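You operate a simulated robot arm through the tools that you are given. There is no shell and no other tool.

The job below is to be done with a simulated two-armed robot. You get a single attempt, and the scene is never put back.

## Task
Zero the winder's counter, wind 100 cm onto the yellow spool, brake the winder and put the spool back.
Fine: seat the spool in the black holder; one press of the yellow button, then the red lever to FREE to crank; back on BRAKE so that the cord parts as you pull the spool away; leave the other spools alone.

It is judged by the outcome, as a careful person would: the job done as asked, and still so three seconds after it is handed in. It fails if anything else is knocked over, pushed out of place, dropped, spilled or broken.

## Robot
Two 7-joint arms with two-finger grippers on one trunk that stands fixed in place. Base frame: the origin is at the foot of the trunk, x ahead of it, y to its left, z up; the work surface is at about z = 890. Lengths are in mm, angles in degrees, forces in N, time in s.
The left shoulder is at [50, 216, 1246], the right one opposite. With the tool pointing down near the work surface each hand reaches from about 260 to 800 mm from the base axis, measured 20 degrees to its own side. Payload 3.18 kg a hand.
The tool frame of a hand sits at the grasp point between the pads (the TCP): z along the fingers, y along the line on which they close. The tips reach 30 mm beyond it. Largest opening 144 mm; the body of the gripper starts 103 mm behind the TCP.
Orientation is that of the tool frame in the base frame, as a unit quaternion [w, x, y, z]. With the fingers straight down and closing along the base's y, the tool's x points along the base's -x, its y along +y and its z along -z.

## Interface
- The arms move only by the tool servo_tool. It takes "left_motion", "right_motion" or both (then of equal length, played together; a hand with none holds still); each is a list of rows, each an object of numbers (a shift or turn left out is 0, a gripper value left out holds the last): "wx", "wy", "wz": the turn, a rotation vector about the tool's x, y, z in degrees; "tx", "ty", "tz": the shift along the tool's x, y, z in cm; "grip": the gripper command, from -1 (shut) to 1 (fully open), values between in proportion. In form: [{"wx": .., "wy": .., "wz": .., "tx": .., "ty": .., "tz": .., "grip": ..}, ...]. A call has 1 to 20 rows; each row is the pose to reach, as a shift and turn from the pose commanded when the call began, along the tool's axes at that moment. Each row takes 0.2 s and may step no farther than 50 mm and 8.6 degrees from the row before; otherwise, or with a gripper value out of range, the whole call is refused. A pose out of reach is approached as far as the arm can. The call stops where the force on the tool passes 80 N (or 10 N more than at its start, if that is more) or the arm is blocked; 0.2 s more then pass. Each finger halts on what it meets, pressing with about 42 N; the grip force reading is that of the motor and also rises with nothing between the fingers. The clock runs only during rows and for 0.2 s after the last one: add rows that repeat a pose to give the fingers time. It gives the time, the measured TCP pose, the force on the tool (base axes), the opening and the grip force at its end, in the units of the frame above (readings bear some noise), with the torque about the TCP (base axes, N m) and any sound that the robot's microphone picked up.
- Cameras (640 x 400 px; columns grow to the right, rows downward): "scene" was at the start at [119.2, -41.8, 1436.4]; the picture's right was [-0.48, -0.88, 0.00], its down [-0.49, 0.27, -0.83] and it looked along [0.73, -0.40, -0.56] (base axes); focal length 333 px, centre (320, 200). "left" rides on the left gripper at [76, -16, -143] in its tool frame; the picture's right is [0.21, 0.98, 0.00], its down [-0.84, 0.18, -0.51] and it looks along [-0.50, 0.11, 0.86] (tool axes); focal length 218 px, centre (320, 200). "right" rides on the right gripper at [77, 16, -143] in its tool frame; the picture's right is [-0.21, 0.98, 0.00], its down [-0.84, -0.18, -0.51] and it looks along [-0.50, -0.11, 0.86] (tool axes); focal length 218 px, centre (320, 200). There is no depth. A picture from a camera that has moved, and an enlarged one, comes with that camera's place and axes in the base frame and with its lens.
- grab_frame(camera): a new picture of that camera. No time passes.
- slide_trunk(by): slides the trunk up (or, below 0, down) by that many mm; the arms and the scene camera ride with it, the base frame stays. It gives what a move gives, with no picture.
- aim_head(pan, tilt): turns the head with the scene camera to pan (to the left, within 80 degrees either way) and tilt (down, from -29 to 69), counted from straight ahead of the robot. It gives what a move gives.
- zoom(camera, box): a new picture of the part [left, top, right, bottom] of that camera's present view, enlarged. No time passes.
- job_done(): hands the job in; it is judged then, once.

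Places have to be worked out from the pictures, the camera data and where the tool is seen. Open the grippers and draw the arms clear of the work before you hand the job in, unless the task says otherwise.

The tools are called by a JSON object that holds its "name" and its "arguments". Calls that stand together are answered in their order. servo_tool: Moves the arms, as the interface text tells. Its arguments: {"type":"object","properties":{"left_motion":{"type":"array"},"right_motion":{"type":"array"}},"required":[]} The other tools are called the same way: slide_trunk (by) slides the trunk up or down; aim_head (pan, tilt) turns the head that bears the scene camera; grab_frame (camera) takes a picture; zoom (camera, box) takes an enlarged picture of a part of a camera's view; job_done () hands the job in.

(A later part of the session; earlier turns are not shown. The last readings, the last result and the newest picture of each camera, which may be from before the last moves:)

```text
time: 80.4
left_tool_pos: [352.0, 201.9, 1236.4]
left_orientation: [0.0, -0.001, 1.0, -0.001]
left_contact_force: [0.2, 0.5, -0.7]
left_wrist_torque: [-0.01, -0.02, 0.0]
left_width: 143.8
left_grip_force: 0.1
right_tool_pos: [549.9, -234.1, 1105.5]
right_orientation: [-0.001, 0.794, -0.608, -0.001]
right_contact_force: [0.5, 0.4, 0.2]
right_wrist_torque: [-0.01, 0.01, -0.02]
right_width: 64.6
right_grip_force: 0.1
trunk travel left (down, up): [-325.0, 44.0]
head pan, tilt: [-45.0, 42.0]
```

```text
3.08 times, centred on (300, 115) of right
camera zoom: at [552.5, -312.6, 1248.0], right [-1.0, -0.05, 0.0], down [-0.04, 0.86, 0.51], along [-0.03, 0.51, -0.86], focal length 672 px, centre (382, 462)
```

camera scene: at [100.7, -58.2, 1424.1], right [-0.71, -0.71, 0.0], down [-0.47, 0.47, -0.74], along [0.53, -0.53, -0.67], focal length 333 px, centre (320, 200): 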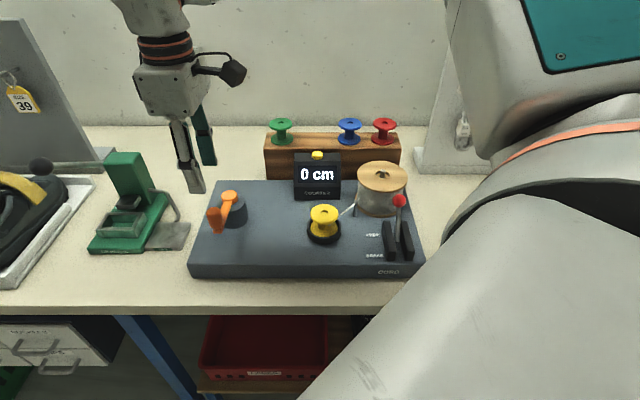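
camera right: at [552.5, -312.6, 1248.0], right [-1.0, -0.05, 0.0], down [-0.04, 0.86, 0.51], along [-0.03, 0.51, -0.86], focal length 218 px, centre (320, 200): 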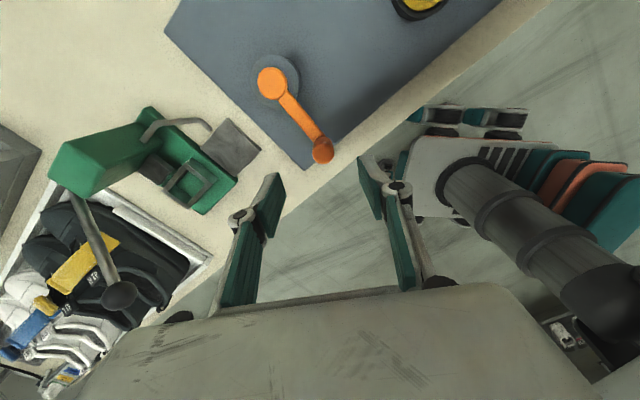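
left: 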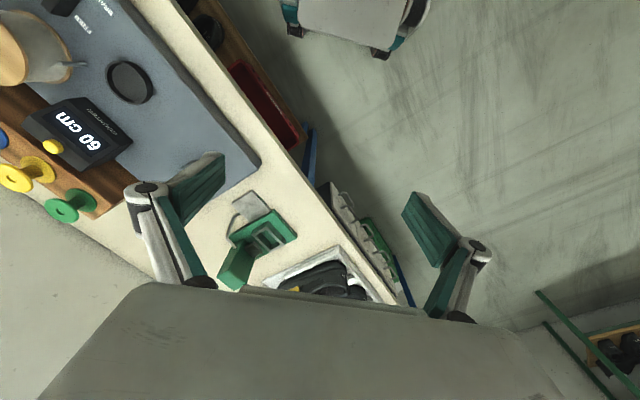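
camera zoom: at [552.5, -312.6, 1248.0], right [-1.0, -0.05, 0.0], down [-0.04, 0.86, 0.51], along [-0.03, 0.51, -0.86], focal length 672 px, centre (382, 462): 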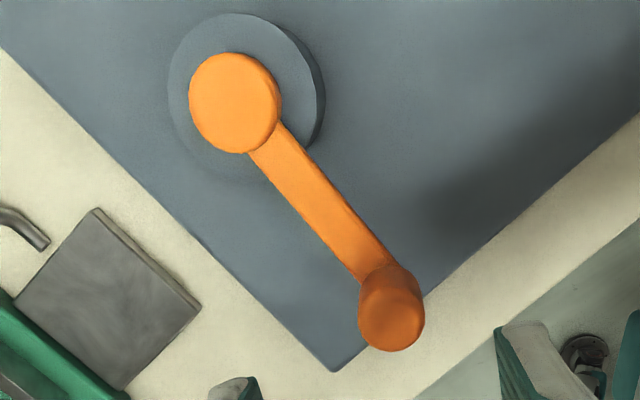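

Handle at about (−222, 548) and hub (−221, 641). I position over the handle at z≈1045 (tips clear of its top) for the dry run.

{"name": "servo_tool", "arguments": {"right_motion": [{"tx": -0.48, "ty": 0.27, "tz": 2}, {"tx": -0.48, "ty": 0.27, "tz": 4}, {"tx": -0.48, "ty": 0.27, "tz": 6}, {"tx": -0.48, "ty": 0.27, "tz": 6}]}}

{"name": "servo_tool", "arguments": {"right_motion": [{"tx": -1.04, "ty": -2.71}, {"tx": -1.19, "ty": -5.6}, {"tx": -0.44, "ty": -8.41}, {"tx": 1.14, "ty": -10.84}, {"tx": 3.39, "ty": -12.66}, {"tx": 6.1, "ty": -13.7}, {"tx": 9.0, "ty": -13.85}, {"tx": 11.8, "ty": -13.1}, {"tx": 14.23, "ty": -11.52}, {"tx": 16.06, "ty": -9.27}, {"tx": 17.1, "ty": -6.56}, {"tx": 17.25, "ty": -3.67}, {"tx": 16.5, "ty": -0.86}, {"tx": 14.92, "ty": 1.57}, {"tx": 12.66, "ty": 3.39}, {"tx": 9.96, "ty": 4.43}, {"tx": 7.06, "ty": 4.58}, {"tx": 4.26, "ty": 3.83}, {"tx": 1.83, "ty": 2.25}, {"tx": 0, "ty": 0}]}}

{"name": "grab_frame", "arguments": {"camera": "scene"}}

```text
time: 81.4
left_tool_pos: [351.4, 202.3, 1236.2]
left_orientation: [-0.001, -0.002, 1.0, -0.001]
left_contact_force: [0.6, 0.6, 0.2]
left_wrist_torque: [-0.03, 0.02, 0.03]
left_width: 144.2
left_grip_force: 0.0
right_tool_pos: [544.7, -230.1, 1044.8]
right_orientation: [-0.002, 0.793, -0.61, -0.001]
right_contact_force: [0.8, -0.2, 0.0]
right_wrist_torque: [-0.04, -0.01, 0.0]
right_width: 64.8
right_grip_force: 0.1
trunk travel left (down, up): [-325.0, 44.0]
head pan, tilt: [-45.0, 42.0]
```

```text
time: 85.6
left_tool_pos: [352.6, 202.1, 1235.3]
left_orientation: [0.0, -0.002, 1.0, -0.001]
left_contact_force: [0.0, 0.5, -0.1]
left_wrist_torque: [-0.01, 0.04, 0.02]
left_width: 143.9
left_grip_force: 0.0
right_tool_pos: [546.2, -230.7, 1044.7]
right_orientation: [0.0, 0.793, -0.609, -0.001]
right_contact_force: [0.4, -0.3, -0.9]
right_wrist_torque: [0.0, 0.02, 0.01]
right_width: 65.0
right_grip_force: 0.1
right hand out of reach, approached as far as the arm can: row 2, 3, 4, 5, 6, 7, 8, 9, 10
trunk travel left (down, up): [-325.0, 44.0]
head pan, tilt: [-45.0, 42.0]
```

```text
taken
camera scene: at [101.7, -58.2, 1424.0], right [-0.71, -0.71, 0.0], down [-0.47, 0.47, -0.74], along [0.52, -0.53, -0.67], focal length 333 px, centre (320, 200)
```

scene: 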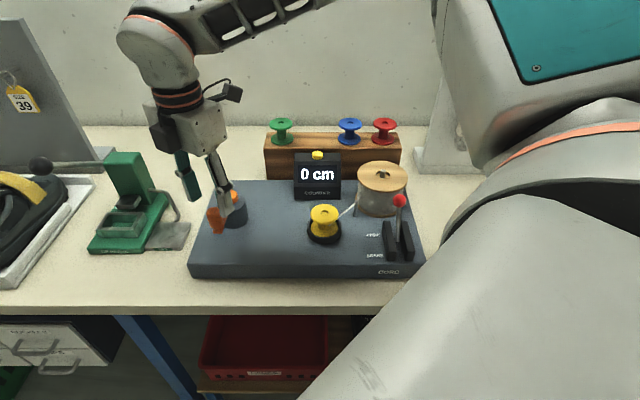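

The left half of the circle is out of reach at 105° yaw. The rack and holder worked with the hand about 72–76° off the arm's azimuth, so I try a yaw of 70° and repeat the dry run.

{"name": "servo_tool", "arguments": {"right_motion": [{"wz": 8}, {"wz": 16}, {"wz": 24}, {"wz": 32}, {"wz": 35}, {"wz": 35}]}}

{"name": "servo_tool", "arguments": {"right_motion": [{"tx": -2.4, "ty": -1.62}, {"tx": -4.19, "ty": -3.91}, {"tx": -5.18, "ty": -6.63}]}}

```text
time: 87.0
left_tool_pos: [351.6, 201.7, 1236.7]
left_orientation: [0.0, -0.002, 1.0, 0.0]
left_contact_force: [0.4, -0.2, -0.3]
left_wrist_torque: [-0.01, -0.04, -0.01]
left_width: 144.0
left_grip_force: 0.0
right_tool_pos: [546.6, -230.2, 1046.3]
right_orientation: [-0.001, -0.572, 0.82, 0.001]
right_contact_force: [-0.5, -0.1, 1.2]
right_wrist_torque: [0.0, 0.01, 0.01]
right_width: 64.7
right_grip_force: 0.1
trunk travel left (down, up): [-325.0, 44.0]
head pan, tilt: [-45.0, 42.0]
```

```text
time: 87.8
left_tool_pos: [352.3, 201.9, 1237.2]
left_orientation: [-0.001, -0.001, 1.0, -0.001]
left_contact_force: [-0.7, -0.3, 0.4]
left_wrist_torque: [0.01, 0.05, 0.01]
left_width: 144.4
left_grip_force: 0.1
right_tool_pos: [592.1, -237.3, 1053.1]
right_orientation: [0.001, -0.573, 0.819, 0.001]
right_contact_force: [0.8, 0.0, -0.5]
right_wrist_torque: [0.03, 0.05, -0.01]
right_width: 64.9
right_grip_force: 0.1
right hand out of reach, approached as far as the arm can: row 2, 3
trunk travel left (down, up): [-325.0, 44.0]
head pan, tilt: [-45.0, 42.0]
```

The limit is positional (inboard, near y≈−235) with the tool vertical. Leaning the tool forward about its closing axis would keep the pads vertical on the handle while bringing the wrist closer; for that I want yaw 0. I first back off and up to a safe spot.

{"name": "servo_tool", "arguments": {"right_motion": [{"tz": -3}, {"tx": 2, "ty": 0.9, "tz": -6}, {"tx": 5, "ty": 2.3, "tz": -9}, {"tx": 8, "ty": 3.7, "tz": -10}, {"tx": 11, "ty": 5.1, "tz": -10}, {"tx": 11.9, "ty": 5.5, "tz": -10}, {"tx": 11.9, "ty": 5.5, "tz": -10}]}}

{"name": "servo_tool", "arguments": {"right_motion": [{"wz": 8}, {"wz": 16}, {"wz": 24}, {"wz": 32}, {"wz": 40}]}}

```text
time: 89.4
left_tool_pos: [351.7, 201.9, 1237.1]
left_orientation: [0.0, -0.001, 1.0, -0.001]
left_contact_force: [-0.7, -0.6, -0.3]
left_wrist_torque: [0.0, -0.03, 0.01]
left_width: 144.1
left_grip_force: 0.1
right_tool_pos: [498.0, -329.9, 1154.4]
right_orientation: [0.001, -0.573, 0.82, 0.0]
right_contact_force: [0.0, -0.1, -0.1]
right_wrist_torque: [0.01, 0.0, 0.0]
right_width: 64.9
right_grip_force: 0.2
trunk travel left (down, up): [-325.0, 44.0]
head pan, tilt: [-45.0, 42.0]
```

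```text
time: 90.6
left_tool_pos: [351.5, 201.6, 1236.1]
left_orientation: [0.0, -0.002, 1.0, -0.001]
left_contact_force: [1.0, -0.1, -0.6]
left_wrist_torque: [0.01, 0.0, -0.01]
left_width: 144.0
left_grip_force: 0.0
right_tool_pos: [499.3, -329.9, 1153.3]
right_orientation: [0.0, -0.256, 0.967, 0.001]
right_contact_force: [-0.2, -0.1, -0.2]
right_wrist_torque: [-0.02, 0.0, 0.03]
right_width: 64.3
right_grip_force: 0.1
trunk travel left (down, up): [-325.0, 44.0]
head pan, tilt: [-45.0, 42.0]
```

Fine down to 30° yaw. I continue toward 0°.

{"name": "servo_tool", "arguments": {"right_motion": [{"wz": 8}, {"wz": 16}, {"wz": 24}, {"wz": 29.7}]}}

```text
time: 91.6
left_tool_pos: [351.8, 202.5, 1235.5]
left_orientation: [0.0, 0.0, 1.0, -0.001]
left_contact_force: [0.3, 0.8, 0.0]
left_wrist_torque: [-0.01, 0.02, 0.01]
left_width: 144.4
left_grip_force: 0.0
right_tool_pos: [517.5, -388.9, 1182.5]
right_orientation: [-0.008, -0.01, 1.0, 0.009]
right_contact_force: [-0.2, -0.7, -1.0]
right_wrist_torque: [0.0, 0.03, 0.01]
right_width: 64.9
right_grip_force: 0.1
right hand out of reach, approached as far as the arm can: row 2, 3, 4
trunk travel left (down, up): [-325.0, 44.0]
head pan, tilt: [-45.0, 42.0]
```

At 0° yaw the wrist is also limited, while around the lever a yaw of 135° was comfortable. So I turn the other way toward 180° yaw (closing along base y again, camera ahead), in checked steps.

{"name": "servo_tool", "arguments": {"right_motion": [{"wz": -8}, {"wz": -16}, {"wz": -24}, {"wz": -32}, {"wz": -40}, {"wz": -48}, {"wz": -56}, {"wz": -64}, {"wz": -72}, {"wz": -80}, {"wz": -88}]}}

```text
time: 94.0
left_tool_pos: [351.9, 201.7, 1237.0]
left_orientation: [0.0, -0.001, 1.0, -0.001]
left_contact_force: [-0.5, -0.5, 0.3]
left_wrist_torque: [0.01, -0.01, -0.05]
left_width: 144.2
left_grip_force: 0.0
right_tool_pos: [517.8, -388.6, 1181.8]
right_orientation: [0.0, -0.696, 0.718, 0.002]
right_contact_force: [0.1, 0.2, 0.8]
right_wrist_torque: [-0.04, -0.02, 0.01]
right_width: 65.1
right_grip_force: 0.0
trunk travel left (down, up): [-325.0, 44.0]
head pan, tilt: [-45.0, 42.0]
```

{"name": "servo_tool", "arguments": {"right_motion": [{"wz": -8}, {"wz": -16}, {"wz": -24}, {"wz": -32}, {"wz": -40}, {"wz": -48}]}}

```text
time: 95.4
left_tool_pos: [352.4, 202.2, 1236.9]
left_orientation: [0.0, -0.001, 1.0, -0.001]
left_contact_force: [0.0, 0.2, -1.1]
left_wrist_torque: [-0.02, 0.03, -0.01]
left_width: 144.1
left_grip_force: 0.1
right_tool_pos: [517.8, -387.7, 1182.3]
right_orientation: [-0.001, 0.928, -0.372, -0.001]
right_contact_force: [-0.1, -0.5, 0.2]
right_wrist_torque: [0.03, 0.02, -0.03]
right_width: 64.9
right_grip_force: 0.1
trunk travel left (down, up): [-325.0, 44.0]
head pan, tilt: [-45.0, 42.0]
```

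136° is fine. I continue to 180°.

{"name": "servo_tool", "arguments": {"right_motion": [{"wz": -8}, {"wz": -16}, {"wz": -24}, {"wz": -32}, {"wz": -40}, {"wz": -43.7}]}}

{"name": "grab_frame", "arguments": {"camera": "right"}}

{"name": "grab_frame", "arguments": {"camera": "scene"}}

```text
time: 96.8
left_tool_pos: [350.2, 201.7, 1235.5]
left_orientation: [0.0, -0.001, 1.0, -0.001]
left_contact_force: [0.3, 0.5, 0.2]
left_wrist_torque: [-0.02, 0.0, 0.01]
left_width: 144.1
left_grip_force: 0.2
right_tool_pos: [516.7, -387.6, 1181.5]
right_orientation: [0.0, 1.0, -0.001, -0.001]
right_contact_force: [0.1, -0.9, 0.0]
right_wrist_torque: [-0.03, -0.04, -0.01]
right_width: 64.6
right_grip_force: 0.1
trunk travel left (down, up): [-325.0, 44.0]
head pan, tilt: [-45.0, 42.0]
```

```text
taken
camera right: at [592.7, -404.2, 1325.1], right [-0.21, -0.98, 0.0], down [-0.84, 0.18, 0.51], along [-0.5, 0.11, -0.86], focal length 218 px, centre (320, 200)
```

right: 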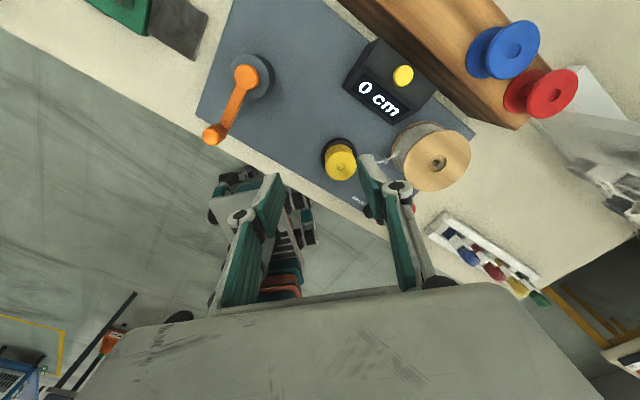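

```text
taken
camera scene: at [100.6, -58.2, 1424.1], right [-0.71, -0.71, 0.0], down [-0.47, 0.47, -0.74], along [0.53, -0.53, -0.67], focal length 333 px, centre (320, 200)
```

scene: 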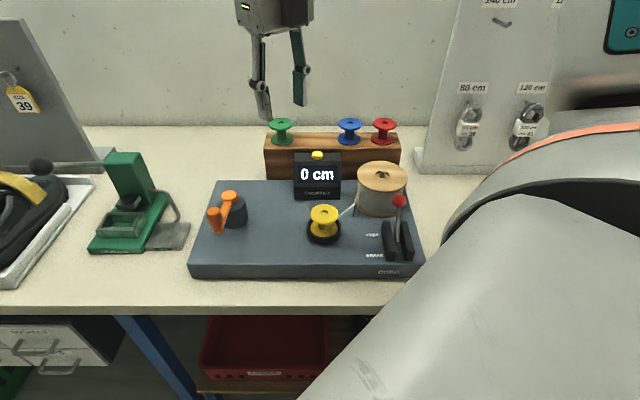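

Yaw 180° is reachable. Now I lean the tool forward by 30° about its closing axis.

{"name": "servo_tool", "arguments": {"right_motion": [{"wy": 7.5}, {"wy": 15}, {"wy": 22.5}, {"wy": 30}, {"wy": 30}]}}

```text
time: 98.0
left_tool_pos: [351.6, 201.6, 1236.3]
left_orientation: [0.0, -0.001, 1.0, -0.001]
left_contact_force: [-1.0, -0.6, -0.2]
left_wrist_torque: [0.03, 0.0, 0.03]
left_width: 144.3
left_grip_force: 0.1
right_tool_pos: [516.1, -389.0, 1181.4]
right_orientation: [-0.001, 0.966, -0.001, 0.258]
right_contact_force: [-0.6, 0.3, -0.5]
right_wrist_torque: [0.02, 0.01, 0.01]
right_width: 64.9
right_grip_force: 0.0
trunk travel left (down, up): [-325.0, 44.0]
head pan, tilt: [-45.0, 42.0]
```

The lean is in (fingers pointing forward and down). I move over the handle at z≈1060 for a new dry run.

{"name": "servo_tool", "arguments": {"right_motion": [{"tx": -0.12, "ty": -3.16, "tz": 1.32}, {"tx": -0.23, "ty": -6.32, "tz": 2.64}, {"tx": -0.35, "ty": -9.48, "tz": 3.96}, {"tx": -0.46, "ty": -12.6, "tz": 5.28}, {"tx": -0.58, "ty": -15.78, "tz": 6.6}, {"tx": -2.1, "ty": -15.78, "tz": 9.3}, {"tx": -3.65, "ty": -15.78, "tz": 11.93}, {"tx": -3.65, "ty": -15.78, "tz": 11.93}]}}

{"name": "grab_frame", "arguments": {"camera": "right"}}

{"name": "grab_frame", "arguments": {"camera": "scene"}}

```text
time: 99.8
left_tool_pos: [351.7, 203.4, 1236.8]
left_orientation: [0.0, 0.0, 1.0, -0.001]
left_contact_force: [-0.4, -0.1, -0.1]
left_wrist_torque: [0.01, -0.03, 0.01]
left_width: 144.1
left_grip_force: 0.1
right_tool_pos: [545.3, -230.3, 1061.2]
right_orientation: [-0.001, 0.966, 0.0, 0.26]
right_contact_force: [-0.9, 0.1, 0.0]
right_wrist_torque: [-0.01, -0.02, 0.02]
right_width: 64.6
right_grip_force: 0.1
trunk travel left (down, up): [-325.0, 44.0]
head pan, tilt: [-45.0, 42.0]
```

```text
taken
camera right: at [538.9, -246.3, 1223.2], right [-0.18, -0.98, -0.11], down [-0.98, 0.18, 0.02], along [0.0, 0.11, -0.99], focal length 218 px, centre (320, 200)
```

right: 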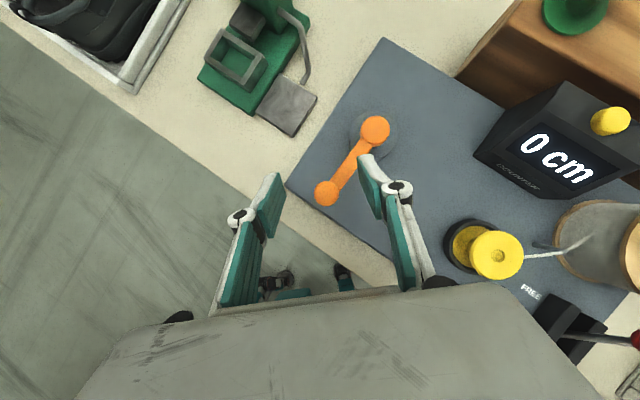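

```text
taken
camera scene: at [99.9, -58.2, 1424.2], right [-0.71, -0.71, 0.0], down [-0.47, 0.47, -0.74], along [0.53, -0.53, -0.67], focal length 333 px, centre (320, 200)
```

scene: 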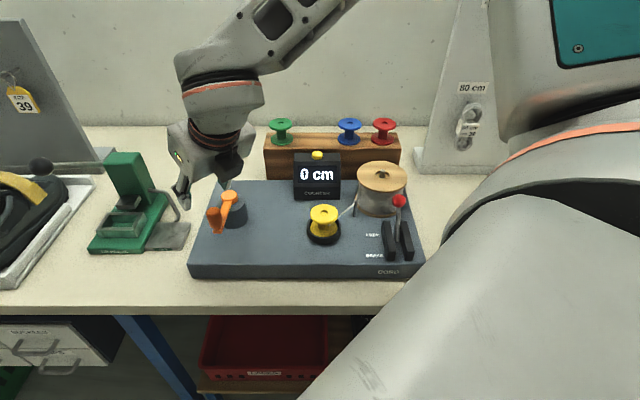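

The pose is fine and the camera now looks straight down. I dry-run the difficult far-left part of the circle first.

{"name": "servo_tool", "arguments": {"right_motion": [{"tx": 2.05, "ty": -1.68, "tz": 1.19}, {"tx": 4.45, "ty": -2.54, "tz": 2.57}, {"tx": 6.96, "ty": -2.51, "tz": 4.02}, {"tx": 9.34, "ty": -1.58, "tz": 5.4}, {"tx": 11.35, "ty": 0.16, "tz": 6.56}, {"tx": 12.81, "ty": 2.52, "tz": 7.4}]}}

```text
time: 101.2
left_tool_pos: [351.2, 201.1, 1236.2]
left_orientation: [0.0, -0.001, 1.0, 0.0]
left_contact_force: [1.0, 0.8, -0.6]
left_wrist_torque: [0.0, 0.0, -0.01]
left_width: 143.9
left_grip_force: 0.0
right_tool_pos: [692.7, -256.8, 1060.0]
right_orientation: [0.0, 0.966, -0.001, 0.258]
right_contact_force: [-1.0, 0.3, -0.2]
right_wrist_torque: [0.04, 0.0, 0.04]
right_width: 64.9
right_grip_force: 0.2
trunk travel left (down, up): [-325.0, 44.0]
head pan, tilt: [-45.0, 42.0]
```

All within reach. I dry-run the rest of the circle.

{"name": "servo_tool", "arguments": {"right_motion": [{"tx": 0.74, "ty": 2.77, "tz": 0.43}, {"tx": 0.72, "ty": 5.67, "tz": 0.42}, {"tx": -0.09, "ty": 8.42, "tz": -0.05}, {"tx": -1.59, "ty": 10.74, "tz": -0.92}, {"tx": -3.64, "ty": 12.42, "tz": -2.1}, {"tx": -6.04, "ty": 13.28, "tz": -3.49}, {"tx": -8.55, "ty": 13.25, "tz": -4.94}, {"tx": -10.93, "ty": 12.32, "tz": -6.31}, {"tx": -12.94, "ty": 10.58, "tz": -7.47}, {"tx": -14.39, "ty": 8.22, "tz": -8.31}, {"tx": -15.14, "ty": 5.45, "tz": -8.74}, {"tx": -15.11, "ty": 2.55, "tz": -8.73}, {"tx": -14.31, "ty": -0.2, "tz": -8.26}, {"tx": -12.81, "ty": -2.52, "tz": -7.4}, {"tx": -12.81, "ty": -2.52, "tz": -7.4}]}}

{"name": "zoom", "arguments": {"camera": "right", "box": [240, 100, 440, 260]}}

{"name": "zoom", "arguments": {"camera": "scene", "box": [160, 120, 280, 260]}}

```text
time: 104.4
left_tool_pos: [350.6, 201.6, 1236.8]
left_orientation: [0.001, 0.0, 1.0, -0.002]
left_contact_force: [-0.2, -0.1, -0.3]
left_wrist_torque: [0.01, -0.05, -0.01]
left_width: 143.9
left_grip_force: 0.0
right_tool_pos: [544.3, -230.4, 1061.0]
right_orientation: [0.0, 0.966, -0.001, 0.259]
right_contact_force: [-1.7, -0.1, 0.0]
right_wrist_torque: [0.04, -0.02, -0.04]
right_width: 65.1
right_grip_force: 0.1
trunk travel left (down, up): [-325.0, 44.0]
head pan, tilt: [-45.0, 42.0]
```

```text
2.50 times, centred on (340, 180) of right
camera zoom: at [538.8, -246.1, 1223.6], right [-0.18, -0.98, -0.11], down [-0.98, 0.18, 0.02], along [0.0, 0.11, -0.99], focal length 546 px, centre (270, 250)
```

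zoom: 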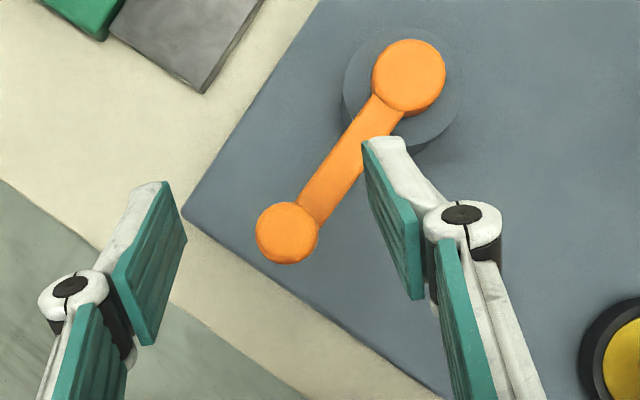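

```text
2.86 times, centred on (220, 190) of scene
camera zoom: at [100.0, -58.7, 1424.2], right [-0.71, -0.71, 0.0], down [-0.47, 0.47, -0.74], along [0.53, -0.53, -0.67], focal length 952 px, centre (606, 229)
```

zoom: 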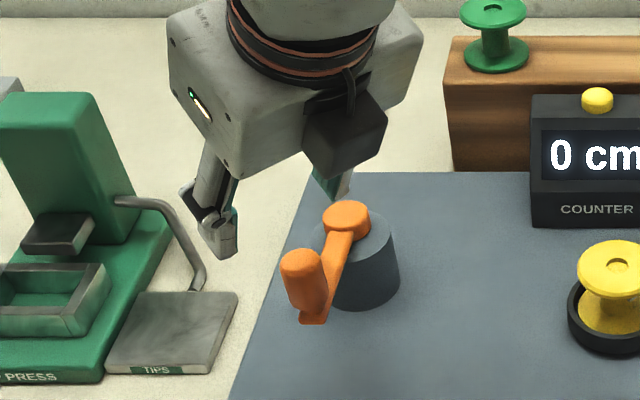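

The whole circle is reachable with the leaned tool, and the straight-down view puts the handle at (544, −230), exactly at the TCP. I lower straight down around it and close.

{"name": "servo_tool", "arguments": {"right_motion": [{"tx": -1, "tz": 1.73}, {"tx": -2, "tz": 3.46}, {"tx": -2.7, "tz": 4.68}, {"tx": -3.15, "tz": 5.46}, {"tx": -3.15, "tz": 5.46}]}}

{"name": "zoom", "arguments": {"camera": "right", "box": [220, 100, 440, 260]}}

{"name": "zoom", "arguments": {"camera": "scene", "box": [160, 120, 280, 260]}}

```text
time: 105.6
left_tool_pos: [351.6, 202.0, 1235.8]
left_orientation: [0.0, -0.001, 1.0, 0.0]
left_contact_force: [0.0, 0.0, -0.3]
left_wrist_torque: [-0.01, 0.01, -0.01]
left_width: 144.0
left_grip_force: 0.1
right_tool_pos: [544.1, -230.3, 996.7]
right_orientation: [0.0, 0.966, 0.0, 0.258]
right_contact_force: [-0.8, 0.9, 0.2]
right_wrist_torque: [-0.01, 0.02, -0.02]
right_width: 64.7
right_grip_force: 0.1
trunk travel left (down, up): [-325.0, 44.0]
head pan, tilt: [-45.0, 42.0]
```

```text
2.50 times, centred on (330, 180) of right
camera zoom: at [539.4, -246.5, 1160.0], right [-0.18, -0.98, -0.11], down [-0.98, 0.18, 0.02], along [0.0, 0.11, -0.99], focal length 546 px, centre (295, 250)
```

zoom: 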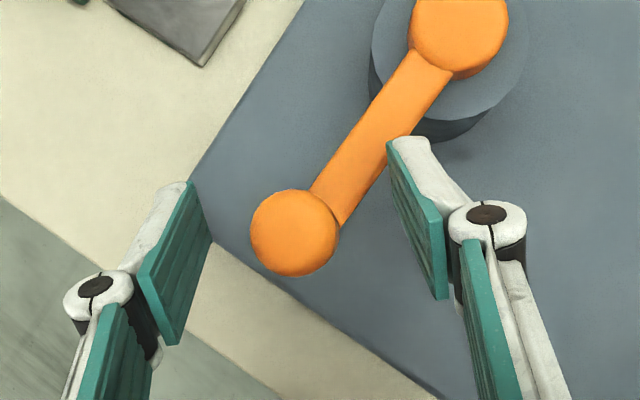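

```text
2.86 times, centred on (220, 190) of scene
camera zoom: at [100.5, -58.3, 1424.2], right [-0.71, -0.71, 0.0], down [-0.47, 0.47, -0.74], along [0.53, -0.53, -0.67], focal length 952 px, centre (606, 229)
```

zoom: 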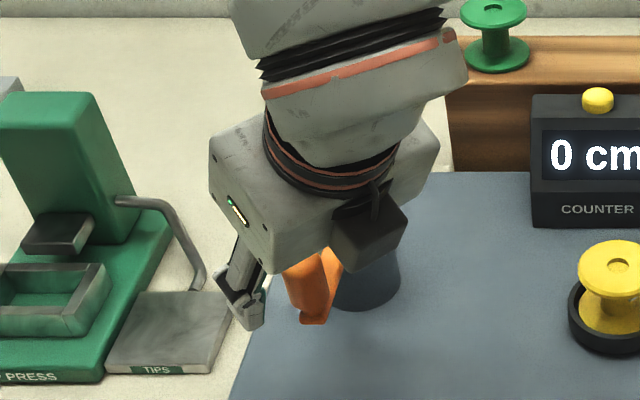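

The handle is centred between the pads. I close on it.

{"name": "servo_tool", "arguments": {"right_motion": [{"grip": -0.4}, {"grip": -0.55}, {"grip": -0.65}, {"grip": -0.75}, {"grip": -0.75}]}}

{"name": "zoom", "arguments": {"camera": "right", "box": [220, 80, 440, 260]}}

```text
time: 106.8
left_tool_pos: [351.7, 201.1, 1236.6]
left_orientation: [-0.001, -0.002, 1.0, 0.0]
left_contact_force: [-0.1, -0.2, -0.2]
left_wrist_torque: [0.01, 0.01, 0.0]
left_width: 144.2
left_grip_force: 0.1
right_tool_pos: [544.6, -230.5, 998.5]
right_orientation: [-0.001, 0.966, -0.001, 0.258]
right_contact_force: [-0.3, 1.1, -0.8]
right_wrist_torque: [0.02, -0.06, 0.03]
right_width: 24.8
right_grip_force: 44.9
trunk travel left (down, up): [-325.0, 44.0]
head pan, tilt: [-45.0, 42.0]
```

```text
2.22 times, centred on (330, 170) of right
camera zoom: at [539.5, -246.3, 1160.1], right [-0.18, -0.98, -0.11], down [-0.98, 0.18, 0.02], along [0.0, 0.11, -0.99], focal length 485 px, centre (298, 267)
```

zoom: 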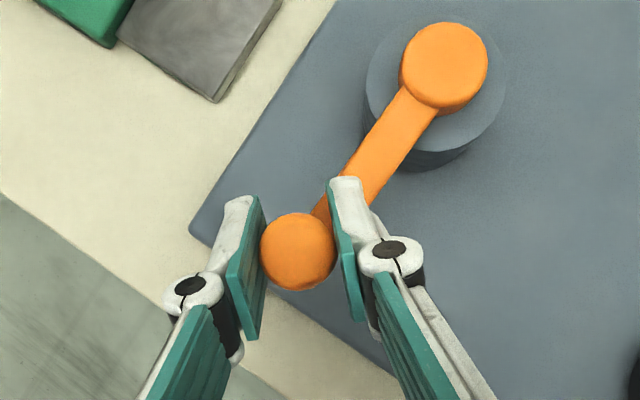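

Held at 24.8 mm with almost no side force. I crank the first 30° clockwise and check the counter and forces.

{"name": "servo_tool", "arguments": {"right_motion": [{"tx": 0.63, "ty": -0.63, "tz": 0.37}, {"tx": 1.33, "ty": -1.19, "tz": 0.77}, {"tx": 2.06, "ty": -1.65, "tz": 1.19}, {"tx": 2.84, "ty": -2.03, "tz": 1.64}, {"tx": 3.64, "ty": -2.31, "tz": 2.1}, {"tx": 3.64, "ty": -2.31, "tz": 2.1}]}}

{"name": "zoom", "arguments": {"camera": "scene", "box": [160, 130, 420, 260]}}

{"name": "zoom", "arguments": {"camera": "right", "box": [220, 80, 440, 260]}}

```text
time: 108.2
left_tool_pos: [350.1, 200.8, 1237.0]
left_orientation: [0.0, -0.001, 1.0, -0.001]
left_contact_force: [0.1, -0.2, 0.6]
left_wrist_torque: [0.04, 0.03, -0.04]
left_width: 144.2
left_grip_force: 0.0
right_tool_pos: [588.2, -208.5, 998.6]
right_orientation: [-0.001, 0.966, -0.001, 0.26]
right_contact_force: [1.2, -12.6, 6.5]
right_wrist_torque: [-0.28, 0.0, -0.16]
right_width: 24.6
right_grip_force: 45.1
trunk travel left (down, up): [-325.0, 44.0]
head pan, tilt: [-45.0, 42.0]
```

```text
2.46 times, centred on (290, 195) of scene
camera zoom: at [100.0, -59.5, 1424.2], right [-0.71, -0.71, 0.0], down [-0.47, 0.47, -0.74], along [0.53, -0.52, -0.67], focal length 820 px, centre (394, 212)
```

zoom: 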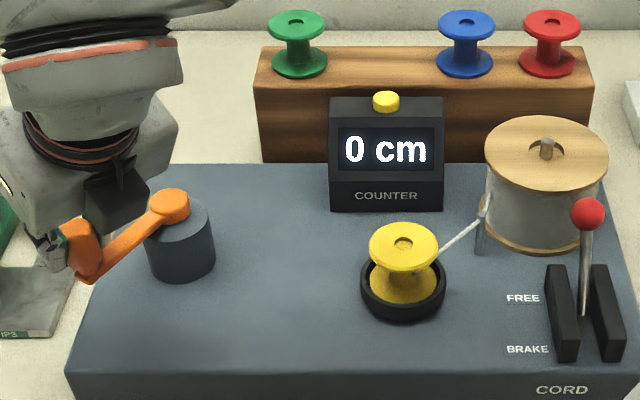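

```text
2.22 times, centred on (330, 170) of right
camera zoom: at [581.8, -224.3, 1159.9], right [-0.18, -0.98, -0.11], down [-0.98, 0.18, 0.02], along [0.0, 0.11, -0.99], focal length 485 px, centre (298, 267)
```

zoom: 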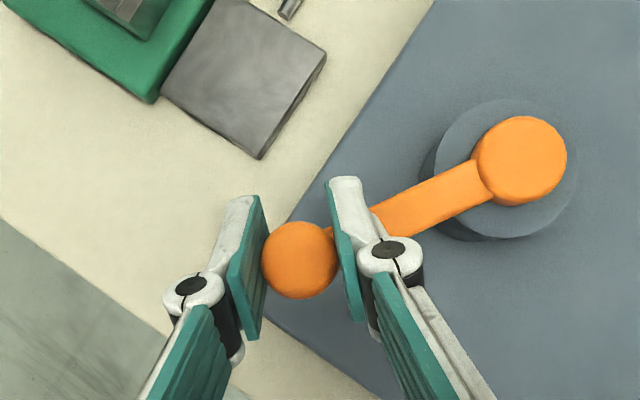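

The crank follows with small forces (radius is nearer 91 mm). I continue clockwise to about 150° from the start and read the counter.

{"name": "servo_tool", "arguments": {"right_motion": [{"tx": 1.9, "ty": -0.09, "tz": 1.1}, {"tx": 3.53, "ty": 0.14, "tz": 2.04}, {"tx": 5.09, "ty": 0.76, "tz": 2.94}, {"tx": 6.5, "ty": 1.74, "tz": 3.76}, {"tx": 7.71, "ty": 3.04, "tz": 4.45}, {"tx": 8.65, "ty": 4.6, "tz": 5.0}, {"tx": 9.29, "ty": 6.35, "tz": 5.37}, {"tx": 9.61, "ty": 8.22, "tz": 5.55}, {"tx": 9.58, "ty": 10.12, "tz": 5.53}, {"tx": 9.21, "ty": 11.97, "tz": 5.32}]}}

{"name": "zoom", "arguments": {"camera": "scene", "box": [160, 130, 420, 260]}}

{"name": "grab_frame", "arguments": {"camera": "right"}}

```text
time: 110.4
left_tool_pos: [351.0, 201.3, 1235.7]
left_orientation: [0.0, -0.001, 1.0, -0.001]
left_contact_force: [-0.2, 0.3, 0.1]
left_wrist_torque: [-0.02, 0.0, -0.04]
left_width: 143.8
left_grip_force: 0.1
right_tool_pos: [692.7, -328.4, 997.4]
right_orientation: [0.0, 0.966, -0.001, 0.259]
right_contact_force: [1.4, 1.8, 7.0]
right_wrist_torque: [0.24, -0.39, -0.21]
right_width: 25.2
right_grip_force: 45.4
trunk travel left (down, up): [-325.0, 44.0]
head pan, tilt: [-45.0, 42.0]
```

```text
2.46 times, centred on (290, 195) of scene
camera zoom: at [100.1, -58.2, 1424.3], right [-0.71, -0.71, 0.0], down [-0.47, 0.47, -0.74], along [0.53, -0.53, -0.67], focal length 820 px, centre (394, 212)
```

zoom: 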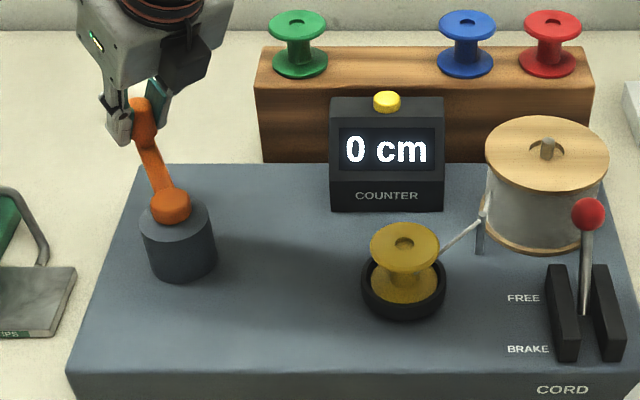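

```text
taken
camera right: at [687.1, -344.1, 1159.7], right [-0.18, -0.98, -0.11], down [-0.98, 0.18, 0.02], along [0.0, 0.11, -0.99], focal length 218 px, centre (320, 200)
```

right: 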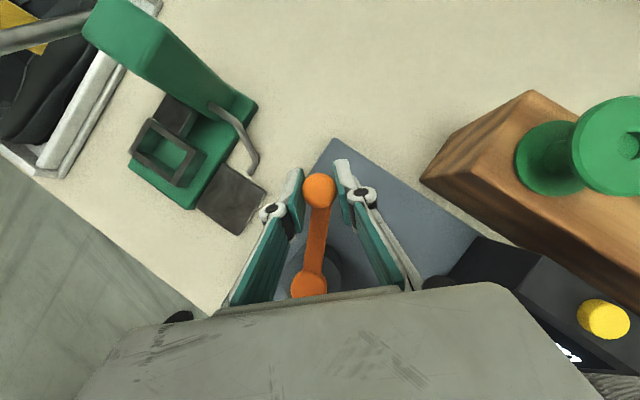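

The crank turns smoothly but the counter still shows 0 after ~150°. I go on another ~110° to see whether it counts in this direction.

{"name": "servo_tool", "arguments": {"right_motion": [{"tx": -0.7, "ty": 1.72, "tz": -0.4}, {"tx": -1.69, "ty": 3.24, "tz": -0.97}, {"tx": -2.93, "ty": 4.49, "tz": -1.69}, {"tx": -4.37, "ty": 5.41, "tz": -2.52}, {"tx": -5.95, "ty": 5.97, "tz": -3.43}, {"tx": -7.59, "ty": 6.14, "tz": -4.38}, {"tx": -9.22, "ty": 5.9, "tz": -5.33}, {"tx": -10.78, "ty": 5.28, "tz": -6.23}, {"tx": -12.19, "ty": 4.31, "tz": -7.04}]}}

{"name": "zoom", "arguments": {"camera": "scene", "box": [160, 130, 420, 260]}}

{"name": "zoom", "arguments": {"camera": "right", "box": [220, 80, 520, 300]}}

```text
time: 112.4
left_tool_pos: [349.4, 198.2, 1237.3]
left_orientation: [0.001, -0.001, 1.0, 0.0]
left_contact_force: [-0.5, 0.4, 0.8]
left_wrist_torque: [-0.01, 0.03, 0.03]
left_width: 143.9
left_grip_force: 0.1
right_tool_pos: [548.9, -377.1, 996.9]
right_orientation: [0.002, 0.966, -0.006, 0.257]
right_contact_force: [-20.5, -41.3, 15.5]
right_wrist_torque: [-0.86, -0.51, -0.81]
right_width: 25.6
right_grip_force: 45.2
trunk travel left (down, up): [-325.0, 44.0]
head pan, tilt: [-45.0, 42.0]
```

```text
2.46 times, centred on (290, 195) of scene
camera zoom: at [97.1, -62.3, 1424.4], right [-0.71, -0.71, 0.0], down [-0.47, 0.48, -0.74], along [0.53, -0.52, -0.67], focal length 820 px, centre (394, 212)
```

zoom: 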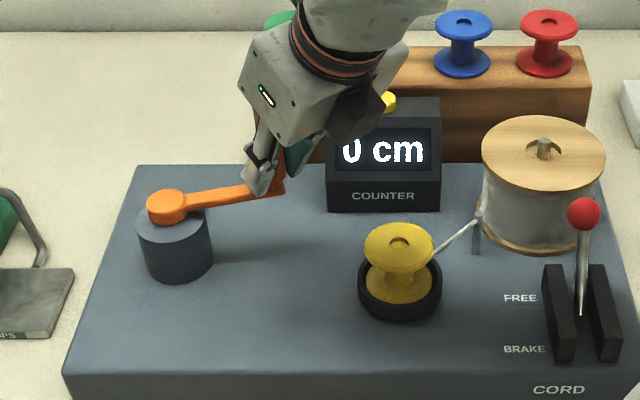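

```text
1.82 times, centred on (370, 190) of right
camera zoom: at [542.8, -392.5, 1158.7], right [-0.19, -0.98, -0.1], down [-0.98, 0.19, 0.02], along [0.0, 0.11, -0.99], focal length 397 px, centre (229, 218)
```

zoom: 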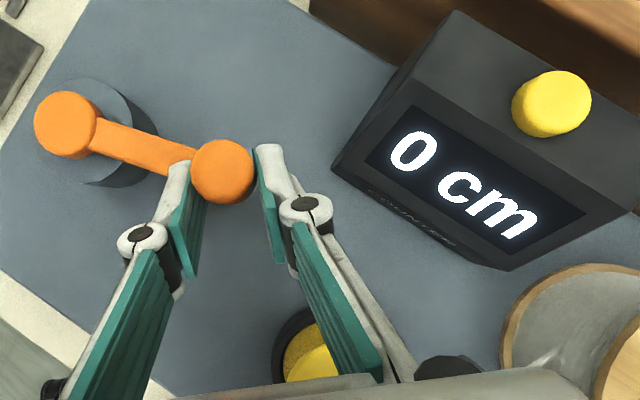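

The handle has slid about 12 mm along the pads (it lags the hand by ~8°) and the counter still shows 0. I zoom on the spool to see how the cord lies before deciding on direction.

{"name": "zoom", "arguments": {"camera": "scene", "box": [295, 195, 365, 260]}}

{"name": "zoom", "arguments": {"camera": "right", "box": [280, 100, 420, 220]}}

```text
6.15 times, centred on (330, 228) of scene
camera zoom: at [97.1, -62.3, 1424.4], right [-0.71, -0.71, 0.0], down [-0.47, 0.48, -0.74], along [0.53, -0.52, -0.67], focal length 2051 px, centre (258, 31)
```

zoom: 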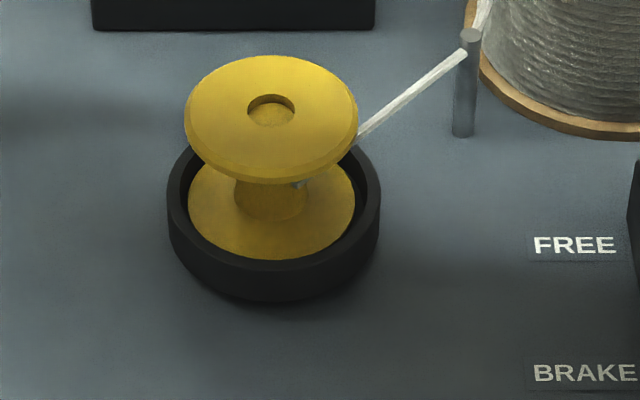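

```text
3.33 times, centred on (350, 160) of right
camera zoom: at [542.8, -392.5, 1158.7], right [-0.19, -0.98, -0.1], down [-0.98, 0.19, 0.02], along [0.0, 0.11, -0.99], focal length 728 px, centre (220, 333)
```

zoom: 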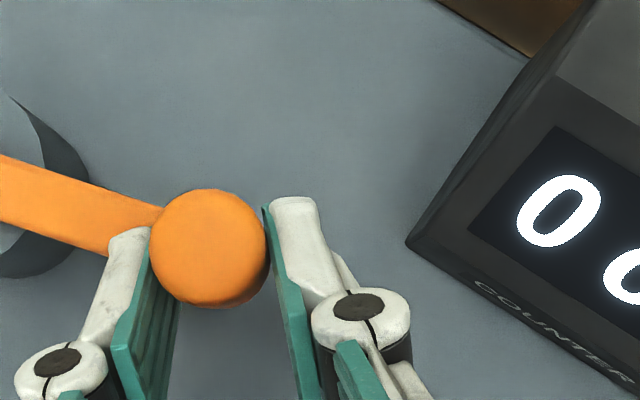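

I open slightly, recentre on the handle (561, −376) and raise 6 mm to be clear of the crank bar, then regrip.

{"name": "servo_tool", "arguments": {"right_motion": [{"grip": -0.4}, {"tx": 0.5, "ty": 0.4, "grip": -0.3}, {"tx": 1.1, "ty": 0.63, "tz": -0.05, "grip": -0.3}, {"tx": 1.1, "ty": 0.63, "tz": -0.05, "grip": -0.3}]}}

{"name": "zoom", "arguments": {"camera": "right", "box": [220, 80, 520, 300]}}

```text
time: 113.4
left_tool_pos: [352.0, 200.9, 1235.6]
left_orientation: [0.0, -0.001, 1.0, -0.001]
left_contact_force: [-0.3, -0.7, 0.3]
left_wrist_torque: [0.01, -0.03, 0.02]
left_width: 144.1
left_grip_force: 0.0
right_tool_pos: [562.2, -376.9, 1003.6]
right_orientation: [-0.001, 0.966, -0.001, 0.259]
right_contact_force: [1.0, -0.2, 0.4]
right_wrist_torque: [0.01, 0.02, 0.01]
right_width: 50.3
right_grip_force: 0.1
trunk travel left (down, up): [-325.0, 44.0]
head pan, tilt: [-45.0, 42.0]
```

```text
1.82 times, centred on (370, 190) of right
camera zoom: at [556.1, -392.7, 1165.0], right [-0.18, -0.98, -0.11], down [-0.98, 0.18, 0.02], along [0.0, 0.11, -0.99], focal length 397 px, centre (229, 218)
```

zoom: 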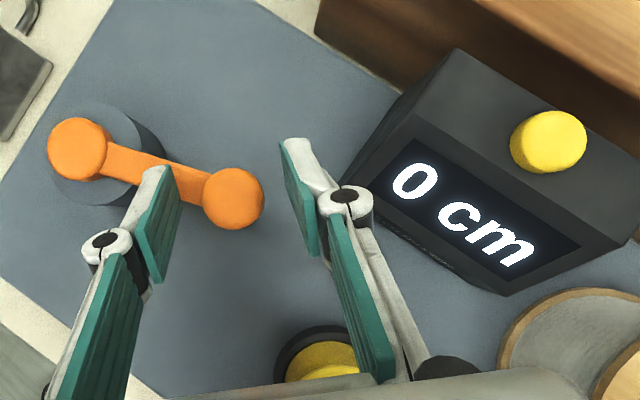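

The handle is centred in the open fingers. I regrip and try 40° the other way (counter-clockwise) while watching the counter.

{"name": "servo_tool", "arguments": {"right_motion": [{"ty": 0.1, "grip": -0.55}, {"ty": 0.1, "grip": -0.7}, {"ty": 0.1, "grip": -0.8}, {"ty": 0.1, "grip": -0.8}, {"tx": 0.64, "ty": 0.43, "tz": 0.37}, {"tx": 1.28, "ty": 0.73, "tz": 0.74}, {"tx": 1.96, "ty": 0.93, "tz": 1.14}, {"tx": 2.64, "ty": 1.09, "tz": 1.53}, {"tx": 3.34, "ty": 1.15, "tz": 1.93}, {"tx": 4.03, "ty": 1.17, "tz": 2.33}, {"tx": 5.41, "ty": 0.98, "tz": 3.13}]}}

{"name": "zoom", "arguments": {"camera": "right", "box": [220, 80, 520, 300]}}

{"name": "zoom", "arguments": {"camera": "scene", "box": [160, 130, 420, 260]}}

```text
time: 115.8
left_tool_pos: [352.0, 201.3, 1236.7]
left_orientation: [0.0, -0.001, 1.0, -0.001]
left_contact_force: [0.6, 0.3, -0.5]
left_wrist_torque: [-0.01, 0.02, -0.04]
left_width: 144.0
left_grip_force: 0.1
right_tool_pos: [625.1, -388.3, 1002.3]
right_orientation: [0.0, 0.966, -0.002, 0.258]
right_contact_force: [0.9, -7.1, -9.1]
right_wrist_torque: [-0.43, 0.37, 0.05]
right_width: 24.0
right_grip_force: 45.4
trunk travel left (down, up): [-325.0, 44.0]
head pan, tilt: [-45.0, 42.0]
```

```text
1.82 times, centred on (370, 190) of right
camera zoom: at [619.5, -404.4, 1165.0], right [-0.18, -0.98, -0.11], down [-0.98, 0.18, 0.02], along [0.0, 0.11, -0.99], focal length 397 px, centre (229, 218)
```

zoom: 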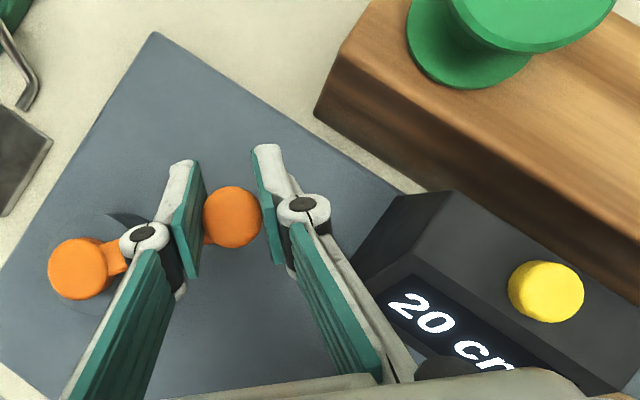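

```text
2.46 times, centred on (290, 195) of scene
camera zoom: at [101.1, -59.4, 1424.0], right [-0.71, -0.71, 0.0], down [-0.47, 0.47, -0.74], along [0.53, -0.53, -0.67], focal length 820 px, centre (394, 212)
```

zoom: 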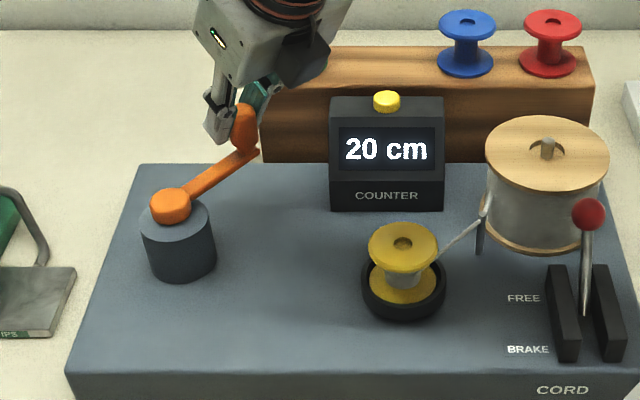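

Counter-clockwise is the winding direction: the counter jumped to 20 cm and white cord shows on the spool. I continue counter-clockwise by about 110° and read it again.

{"name": "servo_tool", "arguments": {"right_motion": [{"tx": 1.43, "ty": -0.5, "tz": 0.83}, {"tx": 2.89, "ty": -1.4, "tz": 1.67}, {"tx": 4.17, "ty": -2.64, "tz": 2.41}, {"tx": 5.2, "ty": -4.15, "tz": 3.0}, {"tx": 5.93, "ty": -5.88, "tz": 3.43}, {"tx": 6.33, "ty": -7.75, "tz": 3.66}, {"tx": 6.39, "ty": -9.67, "tz": 3.69}, {"tx": 6.1, "ty": -11.57, "tz": 3.52}, {"tx": 5.47, "ty": -13.35, "tz": 3.16}, {"tx": 4.55, "ty": -14.94, "tz": 2.63}]}}

{"name": "zoom", "arguments": {"camera": "scene", "box": [160, 130, 420, 260]}}

{"name": "zoom", "arguments": {"camera": "right", "box": [220, 80, 520, 300]}}

```text
time: 118.0
left_tool_pos: [350.9, 203.5, 1235.8]
left_orientation: [0.001, -0.002, 1.0, -0.001]
left_contact_force: [0.3, 0.1, -0.6]
left_wrist_torque: [0.03, -0.01, -0.01]
left_width: 143.9
left_grip_force: 0.0
right_tool_pos: [676.2, -235.5, 1002.8]
right_orientation: [-0.001, 0.966, -0.001, 0.258]
right_contact_force: [2.5, 1.6, 2.8]
right_wrist_torque: [-0.1, -0.91, 0.02]
right_width: 24.5
right_grip_force: 44.6
trunk travel left (down, up): [-325.0, 44.0]
head pan, tilt: [-45.0, 42.0]
```

```text
2.46 times, centred on (290, 195) of scene
camera zoom: at [100.5, -57.5, 1424.2], right [-0.71, -0.71, 0.0], down [-0.47, 0.47, -0.74], along [0.53, -0.53, -0.67], focal length 820 px, centre (394, 212)
```

zoom: 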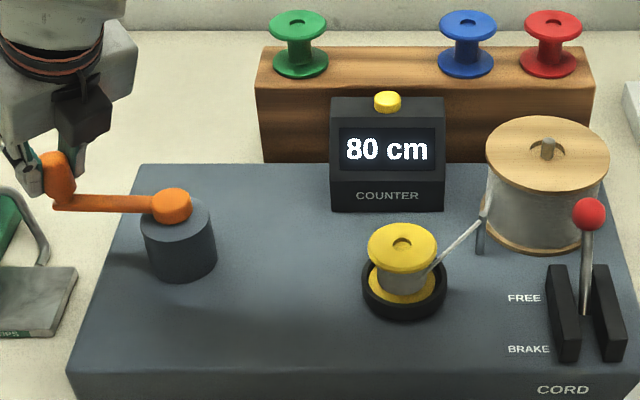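

```text
1.82 times, centred on (370, 190) of right
camera zoom: at [670.9, -251.1, 1164.9], right [-0.18, -0.98, -0.11], down [-0.98, 0.18, 0.02], along [0.0, 0.11, -0.99], focal length 397 px, centre (229, 218)
```

zoom: 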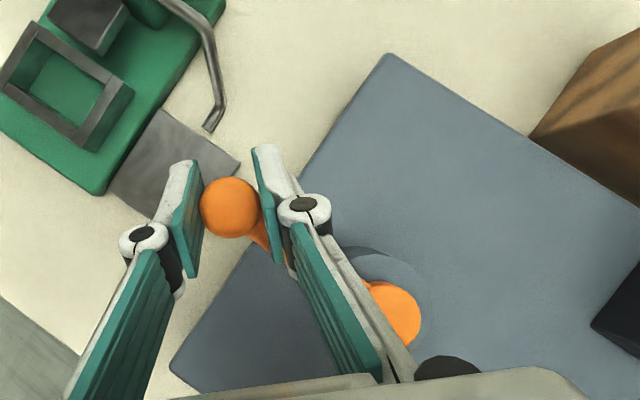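

The counter leapt to 80 cm — roughly 20 cm per 40° — so I must now go in very small steps. I turn about 4° and read.

{"name": "servo_tool", "arguments": {"right_motion": [{"tx": -0.19, "ty": -0.24, "tz": -0.11}, {"tx": -0.37, "ty": -0.48, "tz": -0.22}]}}

{"name": "zoom", "arguments": {"camera": "scene", "box": [160, 130, 420, 260]}}

```text
time: 118.6
left_tool_pos: [352.7, 203.2, 1236.5]
left_orientation: [-0.001, 0.0, 1.0, 0.0]
left_contact_force: [-0.7, 0.1, 0.0]
left_wrist_torque: [-0.01, 0.03, -0.01]
left_width: 144.1
left_grip_force: 0.1
right_tool_pos: [675.1, -231.4, 1003.4]
right_orientation: [0.001, 0.966, -0.001, 0.258]
right_contact_force: [7.9, 0.1, -2.2]
right_wrist_torque: [-0.07, -0.49, 0.46]
right_width: 24.8
right_grip_force: 45.0
trunk travel left (down, up): [-325.0, 44.0]
head pan, tilt: [-45.0, 42.0]
```

```text
2.46 times, centred on (290, 195) of scene
camera zoom: at [101.7, -58.2, 1424.0], right [-0.71, -0.71, 0.0], down [-0.47, 0.47, -0.74], along [0.52, -0.53, -0.67], focal length 820 px, centre (394, 212)
```

zoom: 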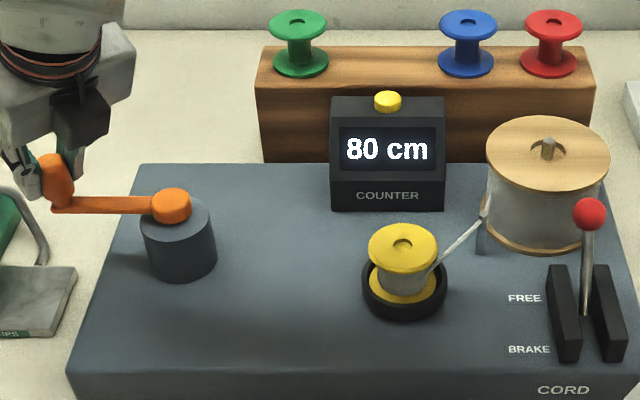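

Still 80, so the display moves in coarse steps. Another ~4°.

{"name": "servo_tool", "arguments": {"right_motion": [{"tx": -0.2, "ty": -0.22, "tz": -0.12}, {"tx": -0.4, "ty": -0.45, "tz": -0.23}]}}

{"name": "zoom", "arguments": {"camera": "scene", "box": [160, 130, 420, 260]}}

```text
time: 119.2
left_tool_pos: [352.0, 201.3, 1236.3]
left_orientation: [-0.001, -0.001, 1.0, -0.001]
left_contact_force: [0.5, 0.0, -0.5]
left_wrist_torque: [0.02, 0.02, -0.03]
left_width: 144.1
left_grip_force: 0.0
right_tool_pos: [668.9, -228.1, 1002.2]
right_orientation: [0.0, 0.966, -0.002, 0.258]
right_contact_force: [8.9, -1.2, -1.4]
right_wrist_torque: [-0.03, -0.33, 0.57]
right_width: 24.7
right_grip_force: 45.1
trunk travel left (down, up): [-325.0, 44.0]
head pan, tilt: [-45.0, 42.0]
```

```text
2.46 times, centred on (290, 195) of scene
camera zoom: at [101.6, -58.4, 1424.1], right [-0.71, -0.71, 0.0], down [-0.47, 0.47, -0.74], along [0.52, -0.53, -0.67], focal length 820 px, centre (394, 212)
```

zoom: 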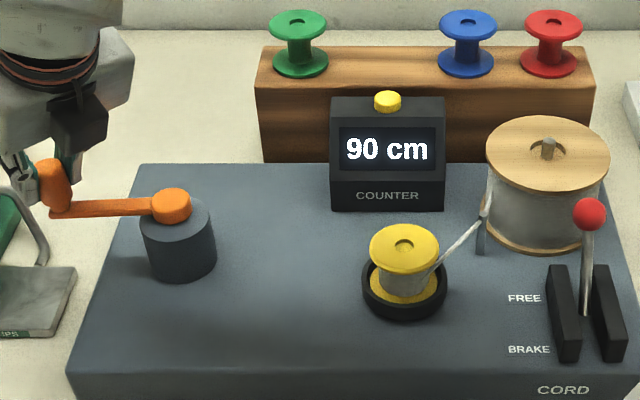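

Now 90 cm: steps of 10 cm, about 18–20° each. I turn ~10° more, still short of the next step, and check.

{"name": "servo_tool", "arguments": {"right_motion": [{"tx": -0.27, "ty": -0.26, "tz": -0.16}, {"tx": -0.54, "ty": -0.51, "tz": -0.31}, {"tx": -0.83, "ty": -0.74, "tz": -0.48}, {"tx": -1.11, "ty": -0.96, "tz": -0.64}]}}

{"name": "zoom", "arguments": {"camera": "scene", "box": [160, 130, 420, 260]}}

{"name": "zoom", "arguments": {"camera": "right", "box": [220, 80, 520, 300]}}

```text
time: 120.2
left_tool_pos: [351.4, 201.9, 1235.7]
left_orientation: [0.0, -0.002, 1.0, -0.001]
left_contact_force: [-0.1, 0.4, 0.0]
left_wrist_torque: [0.01, 0.03, -0.01]
left_width: 143.8
left_grip_force: 0.0
right_tool_pos: [656.3, -218.4, 1003.4]
right_orientation: [-0.001, 0.966, 0.0, 0.258]
right_contact_force: [4.8, -0.9, -1.1]
right_wrist_torque: [-0.03, -0.38, 0.3]
right_width: 24.5
right_grip_force: 45.1
trunk travel left (down, up): [-325.0, 44.0]
head pan, tilt: [-45.0, 42.0]
```

```text
2.46 times, centred on (290, 195) of scene
camera zoom: at [101.0, -58.4, 1424.1], right [-0.71, -0.71, 0.0], down [-0.47, 0.47, -0.74], along [0.53, -0.53, -0.67], focal length 820 px, centre (394, 212)
```

zoom: 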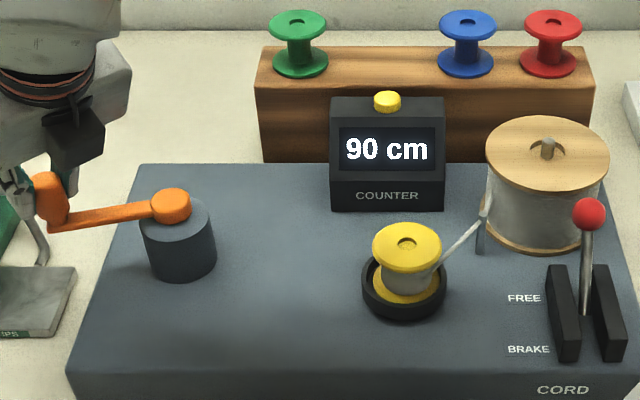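

```text
1.82 times, centred on (370, 190) of right
camera zoom: at [649.8, -233.9, 1165.0], right [-0.18, -0.98, -0.11], down [-0.98, 0.18, 0.02], along [0.0, 0.11, -0.99], focal length 397 px, centre (229, 218)
```

zoom: 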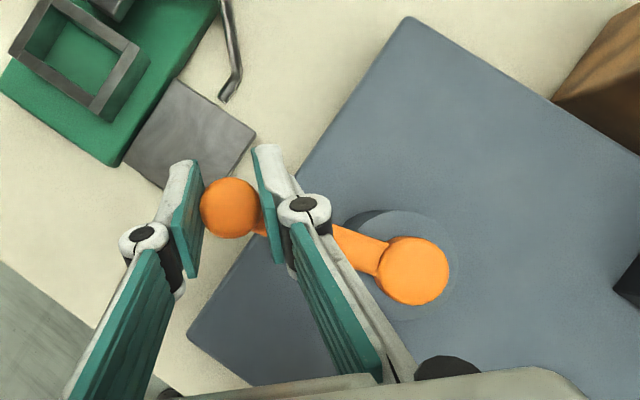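

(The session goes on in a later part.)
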